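You operate a simulated robot arm through the tools that you are given. There is no shell and no other tool. Be economical: measure what you need, move in short steps, check, and stop when the job is done.

Carry out the task below with a simulated robot arm. There is one attempt and no reset: what you move stays moved.

TASK
Set the tripped overload to the plate's amps, reset it and run the starter up to RUN.
Fine: isolator off while the door is open, on again after; press STOP at the end.
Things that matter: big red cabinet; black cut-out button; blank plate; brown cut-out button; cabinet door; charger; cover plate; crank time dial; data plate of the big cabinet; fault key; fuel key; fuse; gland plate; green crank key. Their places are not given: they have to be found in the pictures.

Only the result counts: the job must be done as asked and must still hold three seconds after the hand-in. Knocking over, shifting, dropping, spilling or breaking anything else fails it.

THE ROBOT
A 7-joint arm with a two-finger parallel gripper, fixed in place. Base frame: the origin is at the foot of the arm, x ahead of it, y to its left, z up. Lengths are in cm, angles in degrees, forces in N, time in s.
With the tool pointing down near the work surface it reaches from about 12 to 74 cm from the base axis. Its first joint turns from -166.0 to 166.0 degrees. Payload 3.91 kg.
The TCP is the grasp point between the finger pads, 3 cm short of the fingertips. In the tool frame z runs along the fingers and y along their closing line. Largest opening 11 cm; finger width 2, thickness 1; the body of the gripper, 4.8 by 11.2 cm, starts 5.5 cm behind the TCP.
Orientation is told as [roll, pitch, yaw] about the base's x, y, z axes, in that order, counted from this pose: with the fingers straight down and closing along the base's y, the tool's x points along the base's -x, its y along +y and its z along -z.

THE INTERFACE
- The arm moves only by the tool jog_arm. Its argument "series" is a list of rows, each a list of 7 numbers: the shift along the base's x, y, z in cm, then the turn, a rotation vector about the base's x, y, z in degrees, then the finger opening in cm, from 0 to 11. In form: [[tx, ty, tz, wx, wy, wz, hand], ...]. A call has 1 to 20 rows; each row shifts and turns the commanded pose from where the row before left it. A row lasts 0.2 s, in which the tool goes at most 5 cm and 8.6 degrees; a call with a longer step from one row to the next is refused whole, and so is a gripper value outside its range. Where a pose cannot be reached the arm comes as near as it can. A force on the tool above 40 N (or 10 N above the force at the start of the call, whichever is more), or a blocked arm, ends the call early, and 0.2 s more pass. The fingers move at their own pace (about 15.3 cm/s each) and stop on an object; they squeeze with about 37 N. The grip force told is the motor's: it shows also when the fingers shut on nothing. Time passes only in rows, and 0.2 s behind the last, so rows that do not move let the fingers close. The reply holds the time, the measured pose of the TCP, the force on the tool along the base axes, the opening and the grip force, in the units named above and with some noise, with the torque about the TCP (base axes, N m) and any sound that the robot's microphone picked up.
- Cameras (640 x 400 px; columns grow to the right, rows downward): "scene" is fixed at [5.15, -50.08, 160.63]; the picture's right is [0.56, -0.83, 0.00], its down [-0.46, -0.31, -0.83] and it looks along [0.69, 0.46, -0.56] (base axes); focal length 332 px, centre (320, 200). "wrist" rides on the gripper at [7.7, 0.7, -11.4] in the tool frame; the picture's right is [-0.09, 1.00, 0.00], its down [-0.80, -0.07, -0.59] and it looks along [-0.59, -0.05, 0.80] (tool axes); focal length 270 px, centre (320, 200).
- snapshot(camera): a new picture of that camera. The clock stands still meanwhile.
- lift_body(by): slides the trunk up (or, below 0, down) by that many cm; the arm rides with it, the base frame stays. It gives what a move gives, with no picture.
- locate(camera, pixels): for up to 12 pixels [column, row] of the newest picture of that camera ("zoom" is the newest enlarged one), the place [x, y, z] in the base frame of the surface seen there, good to about 0.2 cm. The clock stands still meanwhile.
- inspect(camera, box): a new picture of the part [left, top, right, bottom] of that camera's present view, enlarged. The clock stands still meanwhile.
- hand_in(): hands the job in; it is judged then, once.

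Keep the steps short. Do not move on a guess: measure, check each grasp and each placing, and mend mistakes. In all there are 80 turns and 46 pictures (those below and enlarged ones count). Leave the gripper open and the arm clear of the work at the hand-in unless told otherwise, and finish with a single line.

The tools are called after "Request:" as name(argument=value, ...) on one line, values as JSON. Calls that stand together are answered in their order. jog_arm: Moves the arm, as the interface text tells. Its arguments: {"type":"object","properties":{"series":{"type":"array","items":{"type":"array","items":{"type":"number"}}}},"required":["series"]} The other tools are called the same way: lift_body (by) slides the trunk up or down; snapshot (camera) takes a picture; locate (camera, pixels) gives the place of the surface under pixels of a picture; inspect (camera, box) takes an enlarged picture of a part of a camera's view; hand_in () hands the job in.

At the start:

```text
t: 0.0
eef_pos: [40.93, 8.25, 131.01]
tcp_rot: [0.0, 0.0, 0.0]
wrist_force: [-0.3, -0.3, 0.2]
moment: [0.01, -0.02, 0.01]
finger_gap: 11.02
finger_force: 0.1
trunk travel left (down, up): [-57.5, 3.5]
```

scene: 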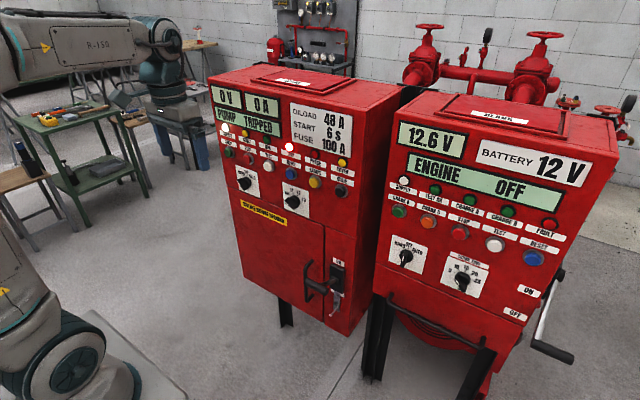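
wrist: 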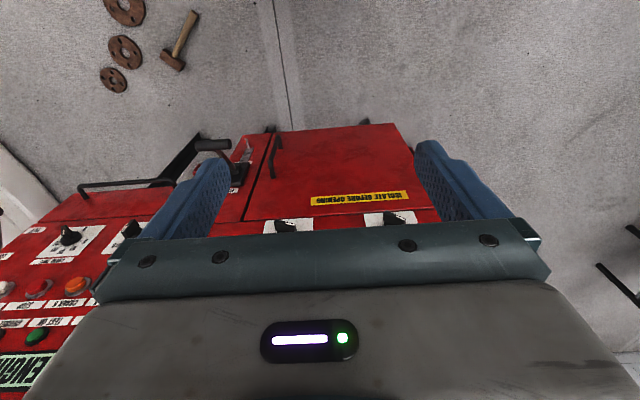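

I see two red cabinets; the left one shows "PUMP TRIPPED". I'll enlarge its panel and door.

Request:
inspect(camera="scene", box=[200, 70, 400, 220])

Request:
inspect(camera="scene", box=[220, 190, 400, 340])

Request:
inspect(camera="scene", box=[370, 100, 640, 300])

```text
2.67 times, centred on (300, 145) of scene
```

zoom: 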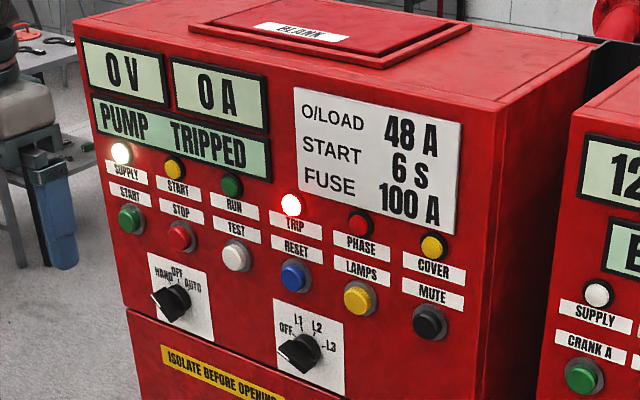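

```text
2.67 times, centred on (310, 265) of scene
```

zoom: 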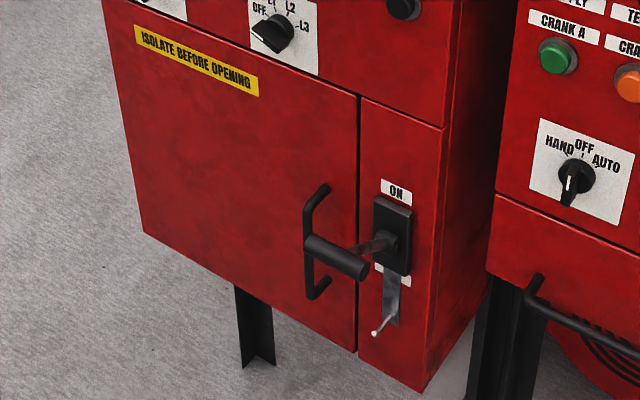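

```text
2.00 times, centred on (505, 200) of scene
```

zoom: 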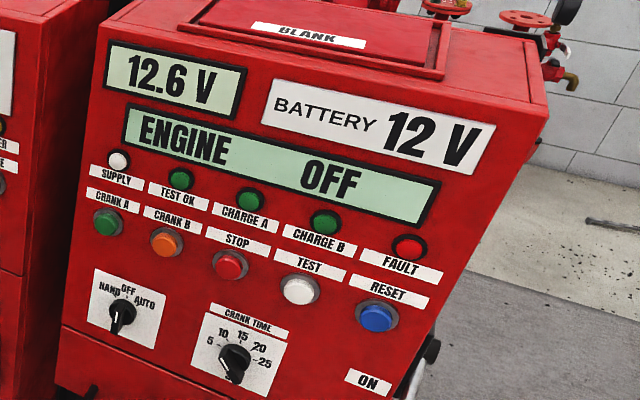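

The plate reads overload 48 A. Now I measure the panel, door handle and isolator positions.

Request:
inspect(camera="scene", box=[290, 240, 370, 330])

Request:
locate(camera="scene", pixels=[[216, 100], [365, 145], [240, 205], [325, 330], [322, 235], [245, 183], [292, 202], [288, 172], [228, 152], [247, 159], [313, 182], [341, 190]])

Request:
locate(camera="zoom", pixels=[[320, 200], [100, 100], [500, 100], [300, 300]])

```text
4.44 times, centred on (330, 285) of scene
```

zoom: 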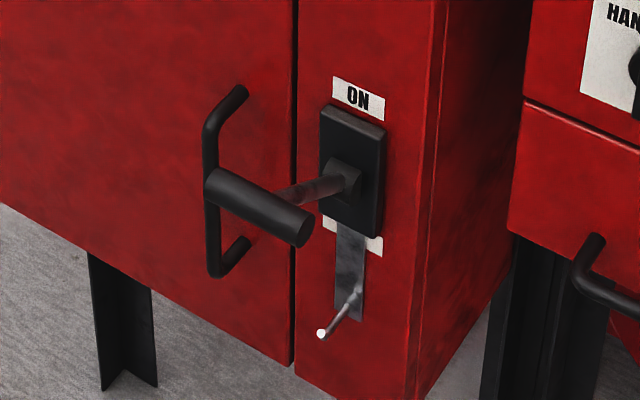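

```text
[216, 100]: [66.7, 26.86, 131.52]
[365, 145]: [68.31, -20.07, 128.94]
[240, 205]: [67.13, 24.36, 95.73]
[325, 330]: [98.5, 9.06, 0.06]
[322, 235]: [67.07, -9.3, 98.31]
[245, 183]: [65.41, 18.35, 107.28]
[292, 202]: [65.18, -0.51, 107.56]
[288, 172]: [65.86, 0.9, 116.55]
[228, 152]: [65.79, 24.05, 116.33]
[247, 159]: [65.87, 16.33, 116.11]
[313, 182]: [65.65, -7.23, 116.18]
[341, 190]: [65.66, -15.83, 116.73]
```

```text
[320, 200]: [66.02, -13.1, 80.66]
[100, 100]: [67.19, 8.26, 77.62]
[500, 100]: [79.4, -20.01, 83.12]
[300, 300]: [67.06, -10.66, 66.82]
```

Request:
locate(camera="zoom", pixels=[[215, 185], [255, 205], [302, 232], [340, 180], [352, 130], [365, 220], [376, 245], [358, 98], [322, 332], [355, 295], [238, 92], [212, 265]])

Request:
locate(camera="scene", pixels=[[325, 225], [262, 300], [322, 328], [310, 290], [306, 268], [235, 245], [322, 319], [351, 334], [324, 235], [378, 230]])

```text
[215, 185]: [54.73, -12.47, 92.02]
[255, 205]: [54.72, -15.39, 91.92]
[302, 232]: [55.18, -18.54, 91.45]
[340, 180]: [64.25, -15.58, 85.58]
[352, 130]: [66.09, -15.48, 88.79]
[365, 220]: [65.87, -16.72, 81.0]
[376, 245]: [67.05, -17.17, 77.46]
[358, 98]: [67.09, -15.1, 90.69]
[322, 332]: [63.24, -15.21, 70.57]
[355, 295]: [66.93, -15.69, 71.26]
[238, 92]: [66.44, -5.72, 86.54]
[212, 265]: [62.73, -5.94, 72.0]
```

```text
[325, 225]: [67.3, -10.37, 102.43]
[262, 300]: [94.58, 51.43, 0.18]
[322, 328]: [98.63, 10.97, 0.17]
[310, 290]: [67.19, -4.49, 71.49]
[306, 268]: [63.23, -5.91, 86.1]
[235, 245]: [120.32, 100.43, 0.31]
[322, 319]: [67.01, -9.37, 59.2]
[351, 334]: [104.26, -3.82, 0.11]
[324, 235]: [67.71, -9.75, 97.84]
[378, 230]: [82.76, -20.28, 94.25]
```

The lever (grip at 54.7, -15.5, 91.5) pivots about the y axis near z 85, ON is up. Door handle is at (63, -5.9, 72–86), hinge presumably left. I turn the fingers forward, then lower the trunk.

Request:
jog_arm(series=[[0.3, 0, 0, 0, -8.2, 0, 0], [0.3, 0, 0, 0, -8.2, 0, 0], [0.3, 0, 0, 0, -8.2, 0, 0], [0.3, 0, 0, 0, -8.2, 0, 0], [0.3, 0, 0, 0, -8.2, 0, 0], [0.3, 0, 0, 0, -8.2, 0, 0], [0.3, 0, 0, 0, -8.2, 0, 0], [0.3, 0, 0, 0, -8.2, 0, 0], [0.3, 0, 0, 0, -8.2, 0, 0], [0.3, 0, 0, 0, -8.2, 0, 0], [0.3, 0, 0, 0, -8, 0, 0], [0, 0, 0, 0, 0, 0, 0]])

Request:
lift_body(by=-25)

Request:
snapshot(camera="wrist")

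Request:
snapshot(camera="scene")

```text
t: 2.2
eef_pos: [42.57, 16.05, 129.33]
tcp_rot: [14.3, -76.1, -1.1]
wrist_force: [0.4, -0.3, -0.3]
moment: [-0.01, 0.01, 0.0]
finger_gap: 0.0
finger_force: 37.1
trunk travel left (down, up): [-57.5, 3.5]
stopped in row 10: the arm was blocked; the commanded pose is now the measured one
```

```text
t: 4.8
eef_pos: [43.24, 15.77, 103.1]
tcp_rot: [16.3, -73.5, -3.2]
wrist_force: [-0.4, 0.6, -0.2]
moment: [-0.02, -0.02, -0.02]
finger_gap: 0.02
finger_force: 37.2
trunk travel left (down, up): [-32.5, 28.5]
```

```text
39 pictures are left
```

wrist: 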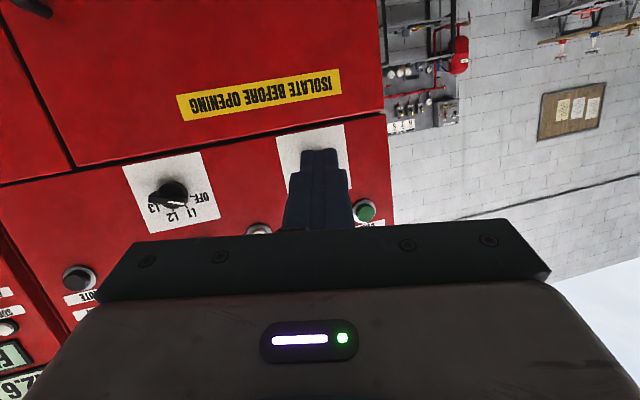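

```text
38 pictures are left
```

scene: 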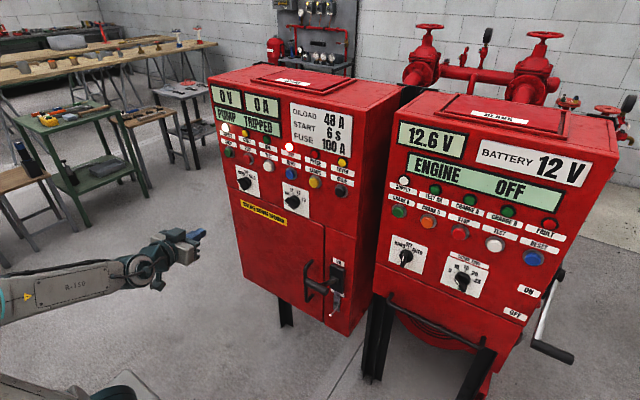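

The wrist turned sideways a bit (a joint limit). I try correcting the orientation from here: yaw right and pitch up.

Request:
jog_arm(series=[[0, -2, 0, 0, 0, -7, 0], [0, -2, 0, 0, 0, -6.5, 0], [0, -2, 0, 0, -8, 0, 0], [0, -2, 0, 0, -8, 0, 0], [0, 0, 0, 0, 0, 0, 0]])

```text
t: 5.4
eef_pos: [42.47, 17.01, 99.56]
tcp_rot: [22.7, -66.1, -12.4]
wrist_force: [-0.1, -0.1, 0.1]
moment: [-0.02, 0.03, 0.01]
finger_gap: 0.0
finger_force: 37.0
out of reach, approached as far as the arm can: row 3
trunk travel left (down, up): [-32.5, 28.5]
stopped in row 3: the arm was blocked; the commanded pose is now the measured one
```

Wrist flex limit when the arm is low relative to the shoulder. I'll raise the arm and lower the trunk further, then retry.

Request:
jog_arm(series=[[0.5, -1, 4, 0, 0, 0, 0], [0.5, -1, 4, 0, 0, 0, 0], [0.5, -1, 4, 0, 0, 0, 0], [0.5, -1, 4, 0, 0, 0, 0], [0.5, -1, 4, 0, 0, 0, 0], [0, 0, 0, 0, 0, 0, 0]])

Request:
lift_body(by=-20)

Request:
jog_arm(series=[[0, -1, 0, 0, 0, 7, 0], [0, -1, 0, 0, 0, 6, 0], [0, -1, 0, 0, -8, 0, 0], [0, -1, 0, 0, -8, 0, 0], [0, 0, 0, 0, 0, 0, 0]])

```text
t: 6.8
eef_pos: [45.18, 11.99, 118.8]
tcp_rot: [21.9, -65.5, -11.8]
wrist_force: [0.2, -0.3, -0.2]
moment: [-0.01, 0.05, 0.02]
finger_gap: 0.0
finger_force: 37.3
trunk travel left (down, up): [-32.5, 28.5]
```

```text
t: 8.2
eef_pos: [41.79, 9.34, 87.63]
tcp_rot: [9.4, -43.4, -3.4]
wrist_force: [0.9, -0.1, 1.4]
moment: [0.01, 0.13, -0.01]
finger_gap: 0.0
finger_force: 37.4
trunk travel left (down, up): [-21.0, 40.0]
stopped: the arm was blocked; the commanded pose is now the measured one
```

```text
t: 9.4
eef_pos: [42.51, 5.67, 86.48]
tcp_rot: [2.9, -57.7, 14.8]
wrist_force: [0.9, -0.2, 0.3]
moment: [0.01, -0.02, 0.01]
finger_gap: 0.01
finger_force: 36.6
trunk travel left (down, up): [-21.0, 40.0]
```

The lift was blocked; let me see why.

Request:
snapshot(camera="scene")

```text
37 pictures are left
```

scene: 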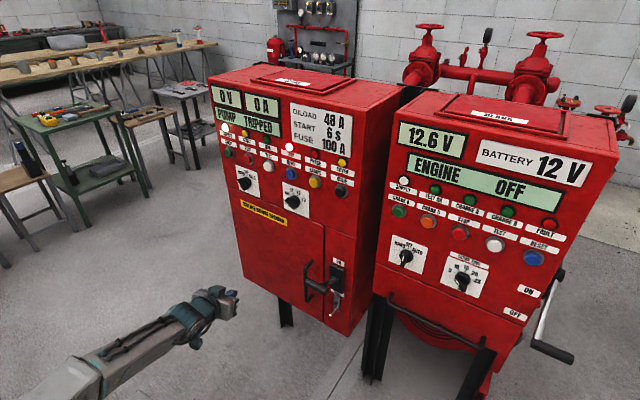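

Nothing was touched; just an arm limit. I keep pitching up while rising.

Request:
jog_arm(series=[[0.5, 0, 3, 0, -6, -4, 0], [0.5, 0, 3, 0, -6, -4, 0], [0.5, 0, 3, 0, -6, -4, 0], [0.5, 0, 3, 0, -6, -2, 0], [0.5, 0, 3, 0, -6, 0, 0], [0, 0, 0, 0, -2, 0, 0], [0, 0, 0, 0, 0, 0, 0]])

```text
t: 10.3
eef_pos: [43.23, 13.21, 90.75]
tcp_rot: [-4.2, -68.9, 20.9]
wrist_force: [0.2, -0.4, 1.1]
moment: [0.01, 0.01, -0.01]
finger_gap: 0.0
finger_force: 37.1
trunk travel left (down, up): [-21.0, 40.0]
stopped in row 4: the arm was blocked; the commanded pose is now the measured one
```

The wrist is probably folded too close to the base. I move forward (tips stay > 6 cm from the panel) and raise, then correct orientation.

Request:
jog_arm(series=[[3, -1, 2, 0, 0, 0, 0], [3, -1, 2, 0, 0, 0, 0], [2.5, -1, 2, 0, -2, -4, 0], [2, 0, 1, 0, -4, -4, 0], [0, 0, 1, 0, -5, -4, 0], [0, 0, 0, 0, -5, -4, 0], [0, 0, 0, 0, -5, -4, 0], [0, 0, 0, 0, 0, 0, 0]])

```text
t: 12.1
eef_pos: [54.19, 10.43, 99.16]
tcp_rot: [-109.4, -86.4, 105.4]
wrist_force: [0.1, -0.1, 1.1]
moment: [0.04, 0.0, -0.01]
finger_gap: 0.0
finger_force: 37.3
trunk travel left (down, up): [-21.0, 40.0]
```

Now nearly forward. Small correction and a wrist picture.

Request:
jog_arm(series=[[0, 0, 0, 3.5, 1.2, 4, 0], [0, 0, 0, 0, 0, 0, 0]])

Request:
snapshot(camera="wrist")

```text
t: 12.7
eef_pos: [54.13, 10.55, 99.24]
tcp_rot: [29.5, -89.7, -29.6]
wrist_force: [0.1, 1.0, 0.6]
moment: [-0.02, -0.02, 0.0]
finger_gap: 0.01
finger_force: 37.0
trunk travel left (down, up): [-21.0, 40.0]
```

```text
36 pictures are left
```

wrist: 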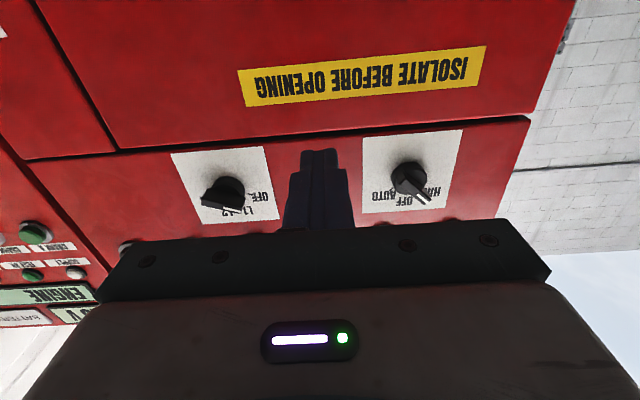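

Orientation is good. Look closely at the two selectors.

Request:
inspect(camera="wrist", box=[160, 120, 480, 240])

```text
2.00 times, centred on (320, 180) of wrist
```

zoom: 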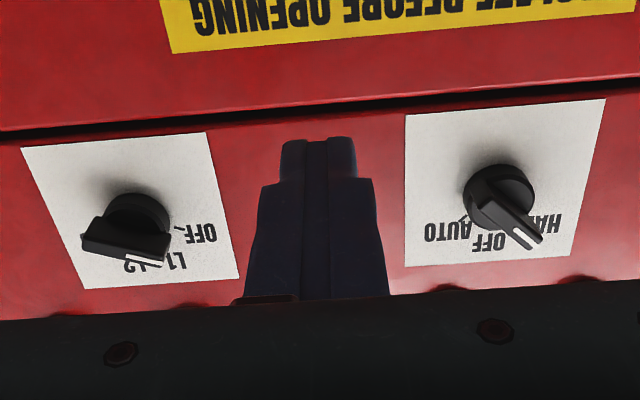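

The mode selector is at HAND already. Now I move above the isolator lever (y -15.5, z 97), fingers closed.

Request:
jog_arm(series=[[0, -4.5, 0, 0, 0, 0, 0], [0, -4.5, 0, 0, 0, 0, 0], [0, -4.5, 0, 0, 0, 0, 0], [0, -4.5, 0, 0, 0, 0, 0], [0, -4.5, 0, 0, 0, 0, 0], [0.5, -3.5, -1, 0, 0, 0, 0], [0, 0, 0, 0, 0, 0, 0]])

Request:
snapshot(camera="scene")

```text
t: 14.3
eef_pos: [54.42, -15.57, 97.94]
tcp_rot: [33.4, -89.7, -33.5]
wrist_force: [0.0, -0.2, 0.1]
moment: [-0.01, 0.02, 0.0]
finger_gap: 0.0
finger_force: 37.1
trunk travel left (down, up): [-21.0, 40.0]
```

```text
34 pictures are left
```

scene: 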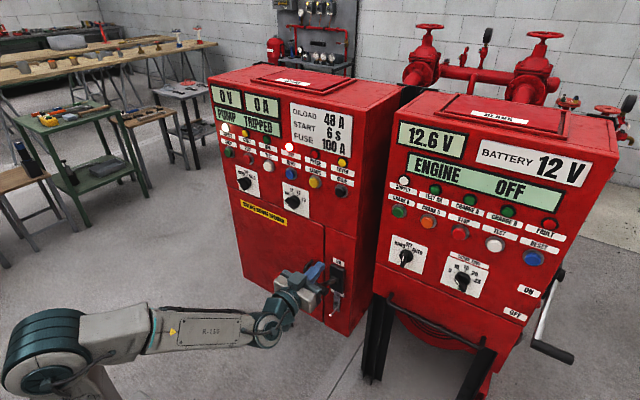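

I press the lever down.

Request:
jog_arm(series=[[0.3, 0, -2, 0, 0, 0, 0], [0.3, 0, -2, 0, 0, 0, 0], [0, 0, -1.5, 0, 0, 0, 0], [0, 0, -1.5, 0, 0, 0, 0], [0, 0, -1.5, 0, 0, 0, 0], [0, 0, -1.5, 0, 0, 0, 0]])

```text
t: 15.7
eef_pos: [54.91, -15.49, 88.07]
tcp_rot: [27.9, -89.9, -28.1]
wrist_force: [0.5, 0.4, -0.5]
moment: [0.02, 0.0, -0.04]
finger_gap: 0.0
finger_force: 37.1
trunk travel left (down, up): [-21.0, 40.0]
```

Request:
jog_arm(series=[[0, 0, -1.5, 0, 0, 0, 0], [0, 0, -1.5, 0, 0, 0, 0], [0, 0, -1.5, 0, 0, 0, 0], [0, 0, -1.5, 0, 0, 0, 0]])

Request:
inspect(camera="scene", box=[250, 230, 370, 330])

```text
t: 16.7
eef_pos: [55.08, -15.34, 82.23]
tcp_rot: [31.6, -89.8, -31.8]
wrist_force: [-1.1, 0.3, -0.1]
moment: [0.0, 0.0, 0.03]
finger_gap: 0.02
finger_force: 36.5
trunk travel left (down, up): [-21.0, 40.0]
```

```text
4.00 times, centred on (310, 280) of scene
```

zoom: 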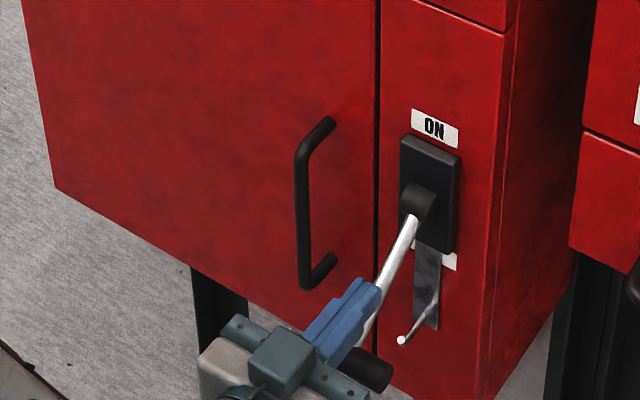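

The lever follows freely. Continue down to its stop.

Request:
jog_arm(series=[[0, 0, -1.5, 0, 0, 0, 0], [0, 0, -1.5, 0, 0, 0, 0], [0.5, 0, -1.5, 0, 0, 0, 0], [0.5, 0, -1, 0, 0, 0, 0]])

Request:
inspect(camera="scene", box=[250, 230, 370, 330])

```text
t: 17.3
eef_pos: [55.05, -15.72, 80.36]
tcp_rot: [-172.5, -88.4, 172.3]
wrist_force: [-19.9, 1.1, 13.9]
moment: [0.05, -0.26, 0.15]
finger_gap: 0.0
finger_force: 37.6
trunk travel left (down, up): [-21.0, 40.0]
stopped in row 3: the force on the tool passed its limit at 50 N (the readings are from after the stop); the commanded pose is now the measured one
```

```text
4.00 times, centred on (310, 280) of scene
```

zoom: 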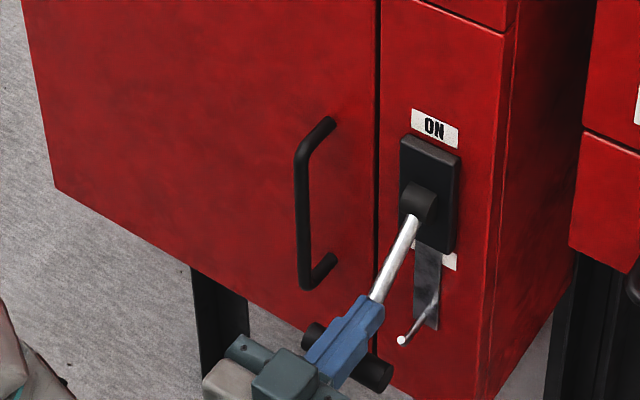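

Stop reached at ~50 N. Back off and check the panel's reaction.

Request:
jog_arm(series=[[-1, 0, 2, 0, 0, 0, 0], [-3, 0, 3, 0, 0, 0, 0], [-4, 0, 2, 0, 0, 0, 0], [-2, 4, 0, 0, 0, 0, 11], [0, 4, 0, 0, 0, 0, 11], [0, 0, 0, 0, 0, 0, 11]])

Request:
inspect(camera="scene", box=[200, 70, 400, 340])

```text
t: 18.7
eef_pos: [49.8, -10.03, 89.47]
tcp_rot: [-171.9, -88.8, 171.7]
wrist_force: [-0.7, -0.3, 0.0]
moment: [0.01, 0.04, 0.0]
finger_gap: 10.98
finger_force: 0.0
out of reach, approached as far as the arm can: row 3, 4, 5
trunk travel left (down, up): [-21.0, 40.0]
```

```text
1.48 times, centred on (300, 205) of scene
```

zoom: 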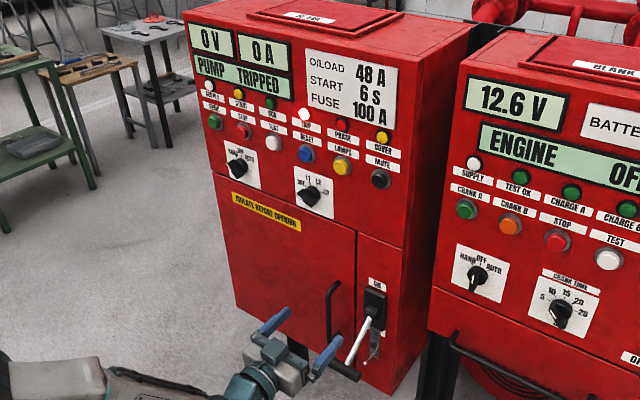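

Request:
inspect(camera="scene", box=[200, 80, 300, 180])

Request:
inspect(camera="scene", box=[285, 250, 365, 320])

Request:
locate(camera="zoom", pixels=[[420, 195], [400, 225], [385, 265], [455, 95], [470, 105], [365, 305], [360, 335]])

```text
4.00 times, centred on (250, 130) of scene
```

zoom: 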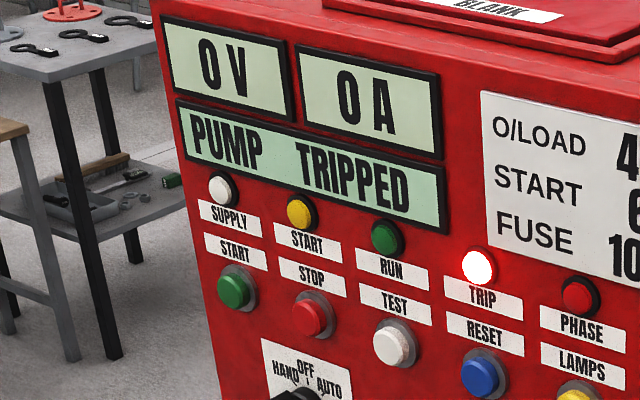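

```text
5.71 times, centred on (325, 285) of scene
```

zoom: 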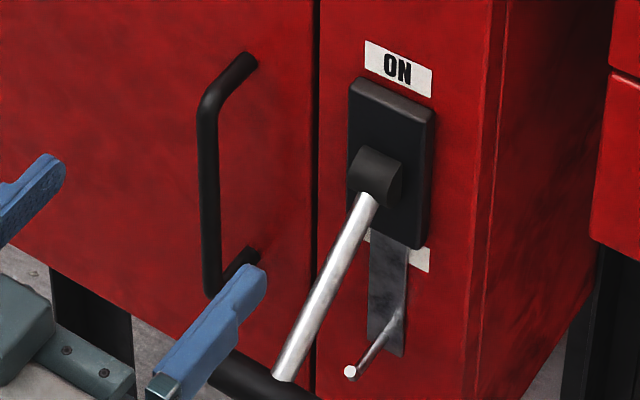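

```text
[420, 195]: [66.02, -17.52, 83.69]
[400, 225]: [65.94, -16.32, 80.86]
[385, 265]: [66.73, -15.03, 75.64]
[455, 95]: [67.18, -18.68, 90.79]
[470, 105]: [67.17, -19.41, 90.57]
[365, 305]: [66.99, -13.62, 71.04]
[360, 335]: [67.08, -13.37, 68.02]
```

Supply lamp is now dark: isolator is off. Now approach the door handle (63, -5.9) at z 83 with fingers opened to 5 cm.

Request:
jog_arm(series=[[1, 4.2, -2, 0, 0, 0, 5], [2, 0, -4, 0, 0, 0, 5], [3, 0, 0, 0, 0, 0, 5], [3, 0, 0, 0, 0, 0, 5], [0, 0, 0, 0, 0, 0, 5]])

Request:
snapshot(camera="wrist")

Request:
inspect(camera="scene", box=[250, 230, 370, 330])

```text
t: 19.9
eef_pos: [59.85, -5.92, 84.1]
tcp_rot: [-173.1, -88.8, 172.9]
wrist_force: [-0.3, 0.2, 0.6]
moment: [0.01, 0.01, -0.01]
finger_gap: 5.0
finger_force: 0.0
out of reach, approached as far as the arm can: row 1
trunk travel left (down, up): [-21.0, 40.0]
```

```text
28 pictures are left
```

wrist: 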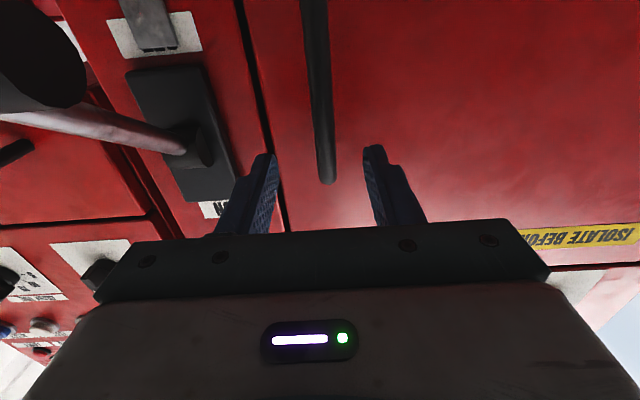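

```text
4.00 times, centred on (310, 280) of scene
```

zoom: 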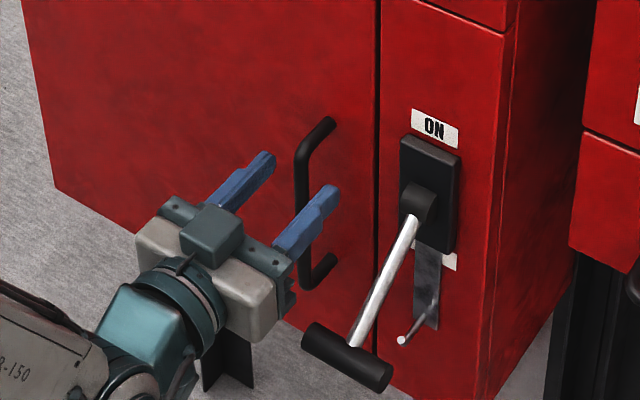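

Fingers straddle the handle. Forward 2.7 cm, slightly lower, and close.

Request:
jog_arm(series=[[1.4, 0.2, -1.5, 0, 0, 0, 5], [1.4, 0, -1.5, 0, 0, 0, 5], [0, 0, 0, 0, 0, 0, 0], [0, 0, 0, 0, 0, 0, 0]])

```text
t: 20.9
eef_pos: [62.56, -5.53, 81.05]
tcp_rot: [-170.5, -88.9, 170.7]
wrist_force: [1.3, 16.0, -5.5]
moment: [0.36, -0.35, 0.1]
finger_gap: 1.17
finger_force: 45.1
trunk travel left (down, up): [-21.0, 40.0]
```

Handle gripped. Pull the door along its arc in small steps.

Request:
jog_arm(series=[[-1.4, 0.2, 0, 0, 0, -2.5, 0], [-1.4, 0.27, 0, 0, 0, -2.5, 0], [-1.4, 0.35, 0, 0, 0, -2.5, 0], [-1.4, 0.4, 0, 0, 0, -2.5, 0]])

```text
t: 21.9
eef_pos: [57.07, -4.29, 81.1]
tcp_rot: [-164.1, -88.7, 154.4]
wrist_force: [7.4, 28.3, -7.9]
moment: [0.21, -0.53, 0.24]
finger_gap: 1.19
finger_force: 44.6
trunk travel left (down, up): [-21.0, 40.0]
```

Request:
jog_arm(series=[[-1.4, 0.7, 0, 0, 0, -2.5, 0], [-1.35, 0.65, 0, 0, 0, -2.5, 0], [-1.35, 0.7, 0, 0, 0, -2.5, 0], [-1.3, 0.7, 0, 0, 0, -2.5, 0]])

```text
t: 22.9
eef_pos: [52.65, -2.58, 81.12]
tcp_rot: [-170.8, -88.9, 149.8]
wrist_force: [-3.8, -10.3, -8.8]
moment: [-0.3, -1.18, -0.11]
finger_gap: 1.18
finger_force: 45.1
out of reach, approached as far as the arm can: row 3, 4
trunk travel left (down, up): [-21.0, 40.0]
```

Arm limit at x≈52.6. I release and move up off the handle (bar between the fingers), then look.

Request:
jog_arm(series=[[0, 0, 0, 0, 0, 0, 5], [0, 0, 0, 0, 0, 0, 5], [0, 0, 2.5, 0, 0, 0, 5], [0, 0, 2.5, 0, 0, 0, 5], [0, 0, 2.5, 0, 0, 0, 5], [0, 0, 2.5, 0, 0, 0, 5], [0, 0, 0, 0, 0, 0, 5]])

Request:
snapshot(camera="scene")

```text
t: 24.5
eef_pos: [52.75, -1.83, 91.23]
tcp_rot: [-172.1, -88.8, 152.0]
wrist_force: [0.2, -0.2, -0.2]
moment: [-0.01, -0.01, -0.02]
finger_gap: 4.99
finger_force: 0.0
trunk travel left (down, up): [-21.0, 40.0]
```

```text
26 pictures are left
```

scene: 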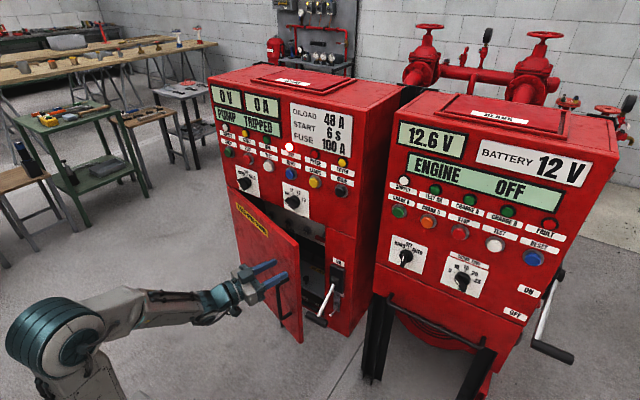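

The door stays ajar. Measure its free edge and the opening.

Request:
locate(camera="scene", pixels=[[297, 244], [299, 290], [300, 338], [234, 204], [246, 222], [324, 232], [310, 222], [308, 250]])

```text
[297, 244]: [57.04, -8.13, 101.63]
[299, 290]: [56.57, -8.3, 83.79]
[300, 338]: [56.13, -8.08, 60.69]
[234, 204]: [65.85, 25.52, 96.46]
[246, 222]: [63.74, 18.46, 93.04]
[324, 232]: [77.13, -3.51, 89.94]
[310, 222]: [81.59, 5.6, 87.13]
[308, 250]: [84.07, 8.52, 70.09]
```

Door edge at (56.5, -8.2). I'll close the fingers, yaw them to point left-forward (~+55°), go round the edge at z≈95 and sweep the door open from inside.

Request:
jog_arm(series=[[0, 0, 1, 0, 0, 8, 0], [0, 0, 1, 0, 0, 8, 0], [0, 0, 1, 0, 0, 8, 0], [0, 0, 0, 0, 0, 8, 0], [0, 0, 0, 0, 0, 8, 0], [0, 0, 0, 0, 0, 8, 0], [0, 0, 0, 0, 0, 8, 0], [0, 0, 0, 0, 0, 8, 0], [0, 0, 0, 0, 0, 8, 0], [0, -3, 0, 0, 0, 4, 0], [0, -3, 0, 0, 0, 0, 0], [0, -4, 0, 0, 0, 0, 0], [0, -4, 0, 0, 0, 0, 0], [0, 0, 0, 0, 0, 0, 0]])

Request:
snapshot(camera="scene")

```text
t: 27.5
eef_pos: [52.61, -15.94, 94.14]
tcp_rot: [-174.7, -88.9, -129.5]
wrist_force: [0.3, 0.2, 0.4]
moment: [-0.04, -0.01, 0.01]
finger_gap: 0.0
finger_force: 36.2
trunk travel left (down, up): [-21.0, 40.0]
```

```text
25 pictures are left
```

scene: 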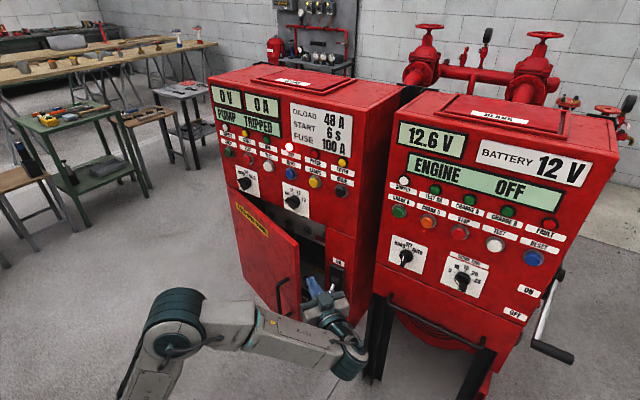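

Request:
jog_arm(series=[[3.5, 0, 0, 0, 0, 0, 0], [3.5, 0.5, 0, 0, 0, 0, 0], [1.5, 2, 0, 0, 0, 0, 0], [0, 3, 0, 0, 0, 0, 0], [-1.5, 1, 0, 0, 0, 0, 0], [-1.5, 1, 0, 0, 0, 0, 0], [-1.5, 1, 0, 0, 0, 0, 0], [-1.5, 1, 0, 0, 0, 0, 0], [-1.5, 1, 0, 0, 0, 0, 0]])

Request:
snapshot(camera="scene")

```text
t: 29.5
eef_pos: [53.71, -5.42, 94.02]
tcp_rot: [-173.8, -88.8, -130.3]
wrist_force: [0.3, -0.2, 0.3]
moment: [0.0, 0.04, 0.0]
finger_gap: 0.0
finger_force: 37.3
trunk travel left (down, up): [-21.0, 40.0]
```

```text
24 pictures are left
```

scene: 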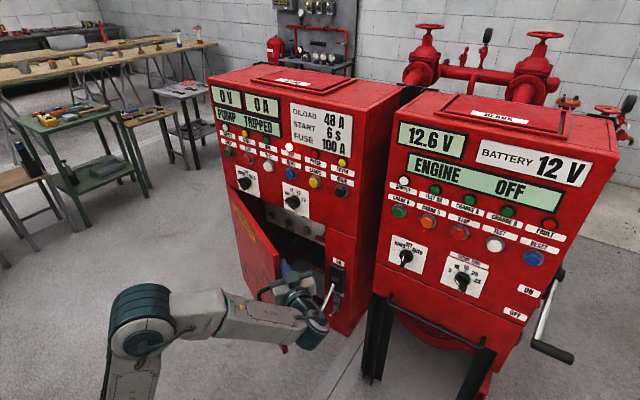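

The door follows. Keep sweeping left.

Request:
jog_arm(series=[[-0.7, 2.5, 0, 0, 0, 0, 0], [-0.7, 2.5, 0, 0, 0, 0, 0], [-0.7, 2.5, 0, 0, 0, 0, 0], [-0.7, 2.5, 0, 0, 0, 0, 0], [-0.3, 2.5, 0, 0, 0, 0, 0], [0, 2.5, 0, 0, 0, 0, 0], [0, 2.5, 0, 0, 0, 0, 0], [0, 2.5, 0, 0, 0, 0, 0], [0, 2.5, 0, 0, 0, 0, 0]])

Request:
snapshot(camera="scene")

```text
t: 30.2
eef_pos: [51.92, -0.89, 94.05]
tcp_rot: [-177.5, -88.9, -128.0]
wrist_force: [-22.6, -34.8, 1.5]
moment: [-0.9, 0.68, 1.38]
finger_gap: 0.0
finger_force: 36.8
trunk travel left (down, up): [-21.0, 40.0]
stopped in row 3: the force on the tool passed its limit at 55 N (the readings are from after the stop); the commanded pose is now the measured one
```

```text
23 pictures are left
```

scene: 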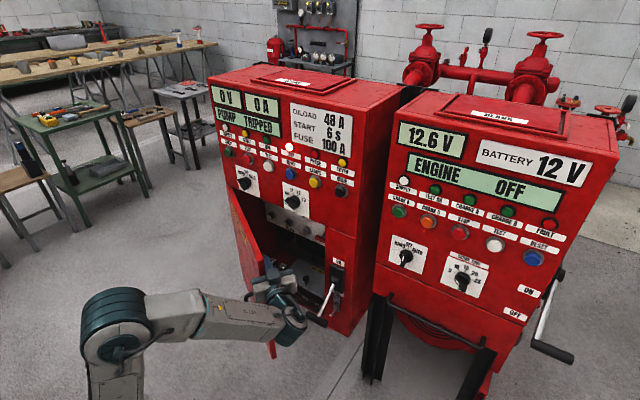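

The door edge seems to meet my forearm. Check positions of the elbow, forearm and door.

Request:
locate(camera="scene", pixels=[[115, 320], [160, 310], [200, 315], [240, 310], [285, 320], [300, 290], [262, 255], [272, 347], [262, 262], [325, 275], [300, 250], [310, 265]])

```text
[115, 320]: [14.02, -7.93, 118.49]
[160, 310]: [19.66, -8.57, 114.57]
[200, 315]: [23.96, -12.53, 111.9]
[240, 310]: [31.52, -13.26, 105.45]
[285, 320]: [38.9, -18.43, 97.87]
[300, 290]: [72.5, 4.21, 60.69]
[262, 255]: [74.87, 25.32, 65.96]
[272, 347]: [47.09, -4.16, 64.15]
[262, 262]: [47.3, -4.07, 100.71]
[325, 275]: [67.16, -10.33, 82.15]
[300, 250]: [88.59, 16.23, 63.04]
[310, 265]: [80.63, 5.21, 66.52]
```

The gripper body is flush against the door edge. I back off, yaw the fingers further left (to ~78°) and push with the tips.

Request:
jog_arm(series=[[1.5, -3, 0, 0, 0, 0, 0], [1, -3, 0, 0, 0, 7, 0], [0.5, 0, 0, 0, 0, 8, 0], [0.5, 0, 0, 0, 0, 8, 0], [0, 3, 0, 0, 0, 0, 0], [0, 3, 0, 0, 0, 0, 0], [0, 3, 0, 0, 0, 0, 0], [0, 2, 0, 0, 0, 0, 0], [0, 2, 0, 0, 0, 0, 0], [0, 2, 0, 0, 0, 0, 0]])

```text
t: 31.7
eef_pos: [55.15, -0.96, 93.79]
tcp_rot: [176.3, -89.4, -99.2]
wrist_force: [-26.0, -49.0, 4.1]
moment: [-1.39, 0.86, 1.8]
finger_gap: 0.0
finger_force: 36.9
trunk travel left (down, up): [-21.0, 40.0]
stopped in row 7: the force on the tool passed its limit at 71 N (the readings are from after the stop); the commanded pose is now the measured one
```

Torque says the door's end face hits the gripper body's corner. I go back to yaw ~52° and push perpendicular to the door (-x,+y) as worked before.

Request:
jog_arm(series=[[0, -3, 0, 0, 0, 0, 0], [1, -3, 0, 0, 0, -8, 0], [0, 0, 0, 0, 0, -8, 0], [0, 1, 0, 0, 0, -8, 0], [-1.5, 1, 0, 0, 0, 0, 0], [-1.5, 1, 0, 0, 0, -1, 0], [-1.5, 1, 0, 0, 0, -2, 0], [-1.5, 1, 0, 0, 0, -2, 0], [-1.5, 1.2, 0, 0, 0, -2, 0], [-1.5, 1.2, 0, 0, 0, -2, 0], [-1.3, 1.2, 0, 0, 0, -2, 0]])

```text
t: 34.1
eef_pos: [46.06, 2.77, 93.69]
tcp_rot: [169.1, -89.4, -126.7]
wrist_force: [-3.8, -4.3, 1.8]
moment: [-0.11, 0.13, 0.21]
finger_gap: 0.0
finger_force: 37.1
trunk travel left (down, up): [-21.0, 40.0]
```

Request:
jog_arm(series=[[-0.8, 1.6, 0, 0, 0, -2, 0], [-0.6, 1.8, 0, 0, 0, -2, 0], [-0.4, 2, 0, 0, 0, -3, 0], [-0.2, 2, 0, 0, 0, -3, 0], [0, 2, 0, 0, 0, -3, 0], [0, 2, 0, 0, 0, -3, 0], [0.3, 2, 0, 0, 0, -3, 0]])

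Request:
snapshot(camera="scene")

```text
t: 34.6
eef_pos: [45.17, 3.59, 93.71]
tcp_rot: [169.9, -89.3, -129.8]
wrist_force: [-32.9, -32.9, 5.1]
moment: [-0.83, 1.05, 1.68]
finger_gap: 0.0
finger_force: 36.9
trunk travel left (down, up): [-21.0, 40.0]
stopped in row 2: the force on the tool passed its limit at 52 N (the readings are from after the stop); the commanded pose is now the measured one
```

```text
22 pictures are left
```

scene: 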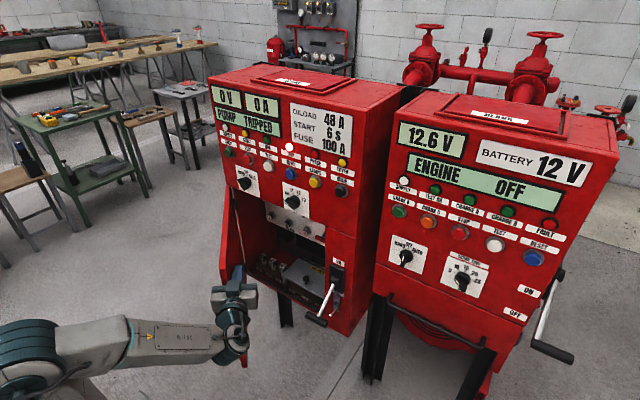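

Edge contact again; shift right along +x so contact lies on the inner face, then push left.

Request:
jog_arm(series=[[1, -3, 0, 0, 0, 0, 0], [3, -1, 0, 0, 0, 0, 0], [3, 0, 0, 0, 0, 0, 0], [2, 0, 0, 0, 0, 0, 0], [0, 2, 0, 0, 0, 0, 0], [0, 2, 0, 0, 0, 0, 0], [0, 2, 0, 0, 0, -2, 0], [0, 2, 0, 0, 0, -2, 0], [0, 2, 0, 0, 0, -3, 0], [0, 2, 0, 0, 0, -3, 0], [0, 2, 0, 0, 0, -3, 0], [0, 2, 0, 0, 0, -3, 0]])

Request:
snapshot(camera="scene")

```text
t: 35.3
eef_pos: [50.15, -1.3, 93.47]
tcp_rot: [161.2, -89.6, -122.1]
wrist_force: [-28.2, -36.6, -0.9]
moment: [-0.9, 0.57, 2.4]
finger_gap: 0.0
finger_force: 37.0
trunk travel left (down, up): [-21.0, 40.0]
stopped in row 3: the force on the tool passed its limit at 68 N (the readings are from after the stop); the commanded pose is now the measured one
```

```text
21 pictures are left
```

scene: 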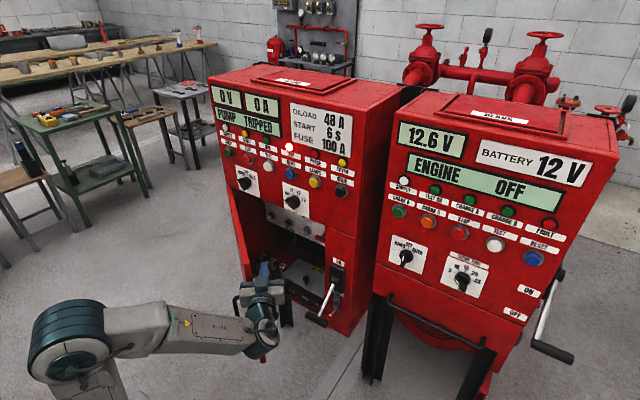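

Request:
inspect(camera="scene", box=[200, 210, 360, 380])

Request:
locate(camera="scene", pixels=[[262, 360], [238, 310], [235, 270], [245, 275], [248, 250]])

```text
2.35 times, centred on (280, 295) of scene
```

zoom: 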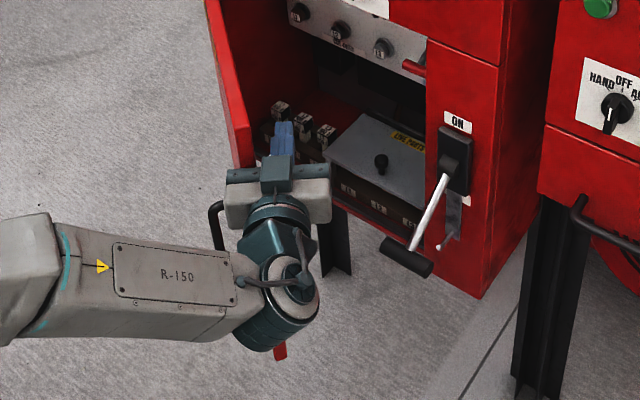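

```text
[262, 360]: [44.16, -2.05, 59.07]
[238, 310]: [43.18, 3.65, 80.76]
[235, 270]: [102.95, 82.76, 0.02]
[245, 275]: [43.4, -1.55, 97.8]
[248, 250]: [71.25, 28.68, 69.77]
```

Door edge is at (43.5,-1.5). I step back -y, then +x to clear the edge with the body corner, then push left.

Request:
jog_arm(series=[[0, -2.5, 0, 0, 0, 0, 0], [0, -2.5, 0, 0, 0, 0, 0], [3, 0, 0, 0, 0, 0, 0], [3, 0, 0, 0, 0, 0, 0], [0, 2, 0, 0, 0, 0, 0], [0, 2, 0, 0, 0, 0, 0], [0, 2, 0, 0, 0, 0, 0], [0, 2, 0, 0, 0, -1, 0], [0, 2, 0, 0, 0, -3, 0], [0, 2, 0, 0, 0, -3, 0], [0, 2, 0, 0, 0, -3, 0], [0, 2, 0, 0, 0, -3, 0]])

```text
t: 37.9
eef_pos: [56.36, 10.3, 93.15]
tcp_rot: [152.8, -89.7, -126.2]
wrist_force: [-0.5, 0.4, 1.2]
moment: [-0.01, -0.03, 0.03]
finger_gap: 0.02
finger_force: 36.9
trunk travel left (down, up): [-21.0, 40.0]
```

Free travel now. Continue left with the yaw decreasing.

Request:
jog_arm(series=[[0, 2, 0, 0, 0, -4, 0], [0, 2, 0, 0, 0, -4, 0], [0, 2, 0, 0, 0, -4, 0], [0, 2, 0, 0, 0, -4, 0], [0, 1.5, 0, 0, 0, -4, 0], [0, 1.5, 0, 0, 0, -4, 0]])

Request:
snapshot(camera="scene")

```text
t: 39.3
eef_pos: [56.43, 21.58, 93.32]
tcp_rot: [166.1, -89.8, -163.6]
wrist_force: [-0.1, -0.7, -0.7]
moment: [0.03, 0.01, 0.01]
finger_gap: 0.03
finger_force: 37.5
trunk travel left (down, up): [-21.0, 40.0]
```

```text
19 pictures are left
```

scene: 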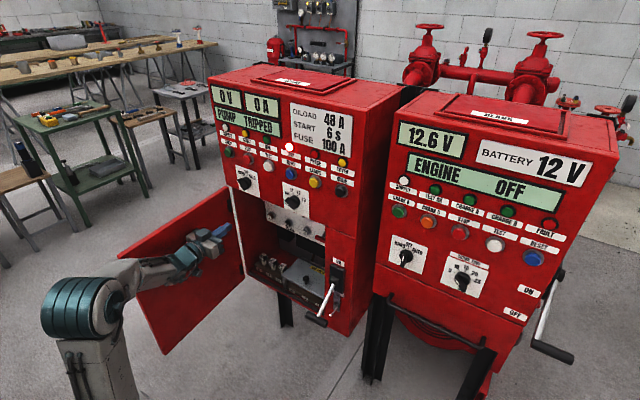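

Door is wide open. Look inside.

Request:
inspect(camera="scene", box=[235, 195, 345, 315])

Request:
inspect(camera="scene", box=[255, 200, 330, 245])

Request:
locate(camera="zoom", pixels=[[100, 70], [240, 130], [390, 185], [120, 150], [350, 200], [520, 250], [560, 190]])

```text
3.33 times, centred on (290, 255) of scene
```

zoom: 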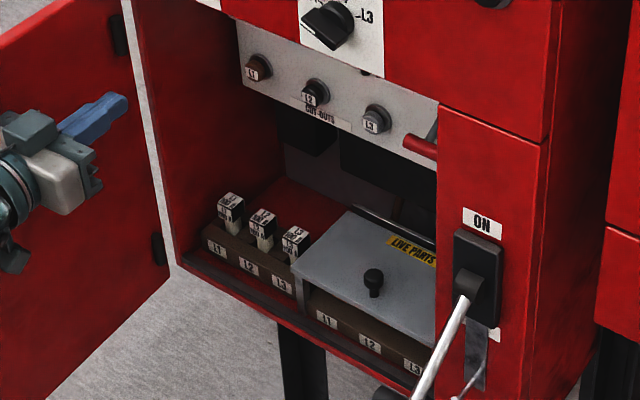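

```text
8.53 times, centred on (292, 222) of scene
```

zoom: 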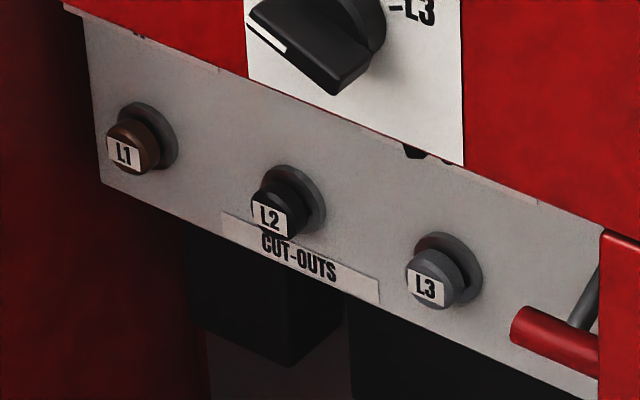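

```text
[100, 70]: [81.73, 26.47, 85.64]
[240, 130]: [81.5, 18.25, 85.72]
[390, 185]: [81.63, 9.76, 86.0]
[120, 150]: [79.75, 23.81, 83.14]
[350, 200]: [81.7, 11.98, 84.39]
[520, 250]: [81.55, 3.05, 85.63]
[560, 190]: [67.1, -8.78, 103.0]
```

Inside: three cut-out buttons (L1 brown, L2 black, L3 grey), fuses, a live-parts cover. I need a frontal wrist view: go to y 9, nose pitched down 30° so the camera looks level.

Request:
jog_arm(series=[[0, -4, -0.5, 0, 7.5, -2.5, 0], [0, -4, -0.5, 0, 7.5, 0, 0], [0, -4, -0.5, 0, 7.5, 0, 0], [0, 0, 0, 0, 7.5, 0, 0], [0, 0, 0, 0, 0, 0, 0]])

Request:
snapshot(camera="wrist")

```text
t: 40.5
eef_pos: [56.44, 9.45, 91.77]
tcp_rot: [0.2, -61.7, -0.6]
wrist_force: [-0.4, -0.5, -0.3]
moment: [0.0, 0.0, 0.03]
finger_gap: 0.0
finger_force: 37.4
trunk travel left (down, up): [-21.0, 40.0]
```

```text
16 pictures are left
```

wrist: 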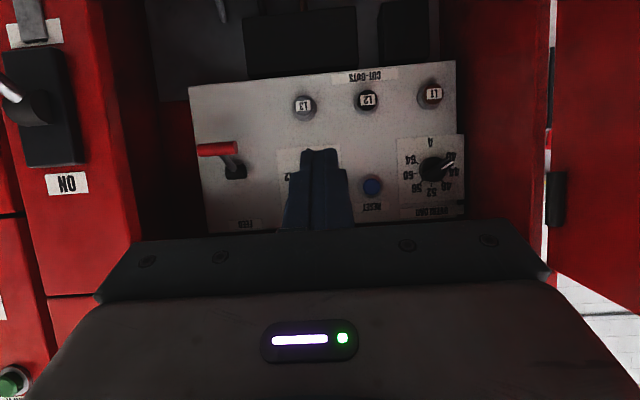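

There's the overload dial, a RESET button, a FEED lever and something behind the fingers. Enlarge and measure.

Request:
inspect(camera="wrist", box=[340, 120, 480, 225])

Request:
locate(camera="wrist", pixels=[[433, 170], [410, 190], [455, 145], [372, 187], [366, 101], [430, 94], [305, 105], [235, 172], [205, 150], [455, 195], [358, 205], [290, 160]])

```text
3.81 times, centred on (410, 172) of wrist
```

zoom: 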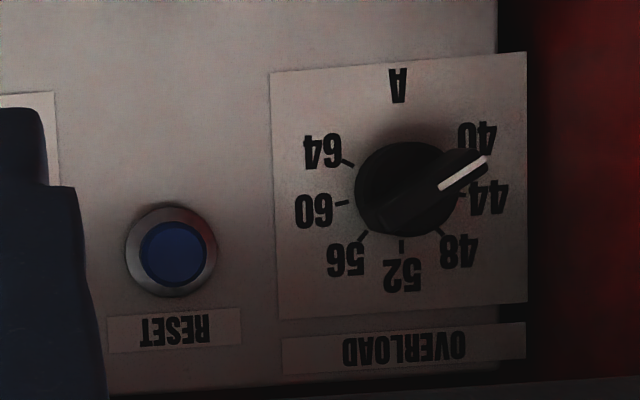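

```text
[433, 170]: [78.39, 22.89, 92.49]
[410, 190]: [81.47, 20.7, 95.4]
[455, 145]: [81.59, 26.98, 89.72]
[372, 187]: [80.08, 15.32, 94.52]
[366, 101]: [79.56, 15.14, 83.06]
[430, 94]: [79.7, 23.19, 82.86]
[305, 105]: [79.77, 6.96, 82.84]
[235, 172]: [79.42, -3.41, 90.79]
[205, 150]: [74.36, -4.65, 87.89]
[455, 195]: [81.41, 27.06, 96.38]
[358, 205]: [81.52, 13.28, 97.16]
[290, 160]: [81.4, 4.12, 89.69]
```

The dial points at 40; 48 is two 40° steps clockwise (+80° about x). The left wall is close to the dial, so I measure clearances: wall, opening edges, and knob details.

Request:
locate(camera="zoom", pixels=[[515, 150], [560, 150], [620, 150], [600, 50], [470, 165], [445, 182], [400, 205], [385, 225], [375, 175], [420, 150], [180, 255], [135, 250]])

Request:
locate(camera="wrist", pixels=[[500, 170], [535, 170], [545, 120], [575, 130], [500, 80], [135, 220], [480, 205], [570, 240]])

```text
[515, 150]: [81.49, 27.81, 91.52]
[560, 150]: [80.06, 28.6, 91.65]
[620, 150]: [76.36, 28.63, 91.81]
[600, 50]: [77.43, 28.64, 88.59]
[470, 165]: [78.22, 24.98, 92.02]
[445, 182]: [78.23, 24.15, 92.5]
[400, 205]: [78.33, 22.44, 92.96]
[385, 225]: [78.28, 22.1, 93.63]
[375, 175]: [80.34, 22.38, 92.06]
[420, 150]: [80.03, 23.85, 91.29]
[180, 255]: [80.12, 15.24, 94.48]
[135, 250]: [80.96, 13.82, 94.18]
```

```text
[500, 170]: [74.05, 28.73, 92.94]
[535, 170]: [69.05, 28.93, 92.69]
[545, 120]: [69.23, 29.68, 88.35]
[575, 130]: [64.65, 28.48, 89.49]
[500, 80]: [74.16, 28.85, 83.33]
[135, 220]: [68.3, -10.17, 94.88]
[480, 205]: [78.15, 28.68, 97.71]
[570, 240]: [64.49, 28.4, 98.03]
```

Wall at y 28.65, knob axis ≈ (23.5, 92.8). I'll level the tool, then roll it −120° about x so the fingers close across the knob bar with the camera on the right side; then yaw ~19° away from the wall.

Request:
jog_arm(series=[[0, 0, 0, 0, -7, 0, 3], [0, 0, 0, 0, -7, 0, 3], [0, 0, 0, 0, -7, 0, 3], [0, 0, 0, 0, -7, 0, 3], [0, 0, 0, -8, 0, 0, 3], [0, 0, 0, -8, 0, 0, 3], [0, 0, 0, -8, 0, 0, 3], [0, 0, 0, -8, 0, 0, 3], [0, 0, 0, -8, 0, 0, 3], [0, 0, 0, -8, 0, 0, 3], [0, 0, 0, -8, 0, 0, 3], [0, 0, 0, -8, 0, 0, 3], [0, 0, 0, -8, 0, 0, 3], [0, 0, 0, -8, 0, 0, 3], [0, 0, 0, -8, 0, 0, 3], [0, 0, 0, -8, 0, 0, 3], [0, 0, 0, -8, 0, 0, 3], [0, 0, 0, -8, 0, 0, 3], [0, 0, 0, -8, 0, 0, 3], [0, 0, 0, 0, 0, 0, 3]])

Request:
jog_arm(series=[[0, 1, 0, 0, 3.5, 5.4, 3], [0, 1, 0, 0, 3.5, 5.4, 3], [0, 1, 0, 0, 3.5, 5.4, 3], [0, 0, 0, 0, 0, 0, 3]])

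Request:
snapshot(camera="wrist")

```text
t: 44.7
eef_pos: [56.43, 9.35, 91.84]
tcp_rot: [-90.9, 29.8, 87.9]
wrist_force: [-0.1, -0.2, 0.2]
moment: [-0.01, 0.0, 0.03]
finger_gap: 3.01
finger_force: 0.0
trunk travel left (down, up): [-21.0, 40.0]
```

```text
t: 45.7
eef_pos: [56.49, 12.36, 92.07]
tcp_rot: [-79.1, 28.2, 109.9]
wrist_force: [-0.4, 0.3, 0.1]
moment: [-0.04, -0.01, -0.02]
finger_gap: 3.0
finger_force: 0.0
trunk travel left (down, up): [-21.0, 40.0]
```

```text
14 pictures are left
```

wrist: 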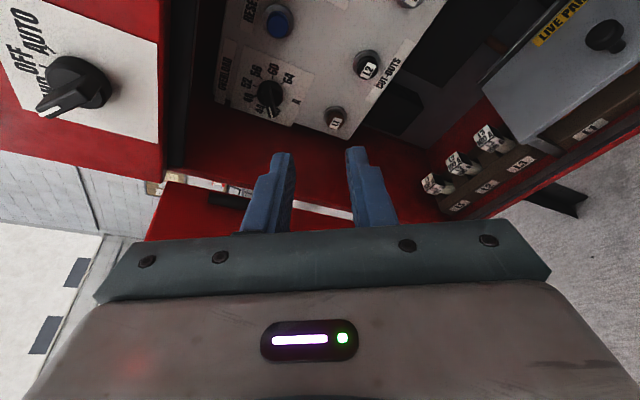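

Orientation reached. Zoom in on the dial from here and measure its bar.

Request:
inspect(camera="wrist", box=[210, 50, 340, 140])

Request:
locate(camera="wrist", pixels=[[265, 88], [270, 95], [275, 103], [271, 112], [262, 84], [180, 90], [190, 30], [278, 22]])

```text
4.44 times, centred on (275, 95) of wrist
```

zoom: 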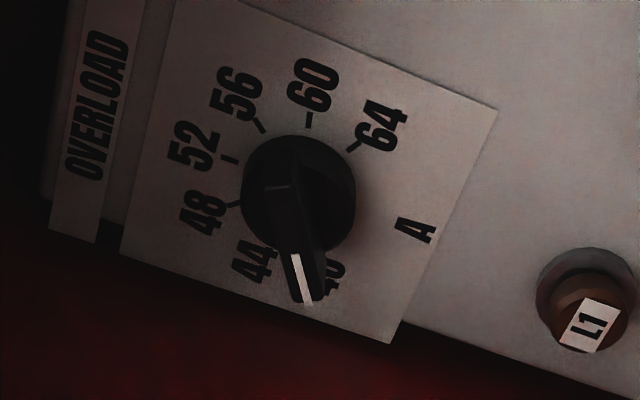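

```text
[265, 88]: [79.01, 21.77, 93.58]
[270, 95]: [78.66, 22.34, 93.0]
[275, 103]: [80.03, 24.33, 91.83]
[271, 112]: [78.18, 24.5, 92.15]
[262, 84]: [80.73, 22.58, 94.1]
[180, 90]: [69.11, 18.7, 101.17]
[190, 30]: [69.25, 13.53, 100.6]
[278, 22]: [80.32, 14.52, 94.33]
```

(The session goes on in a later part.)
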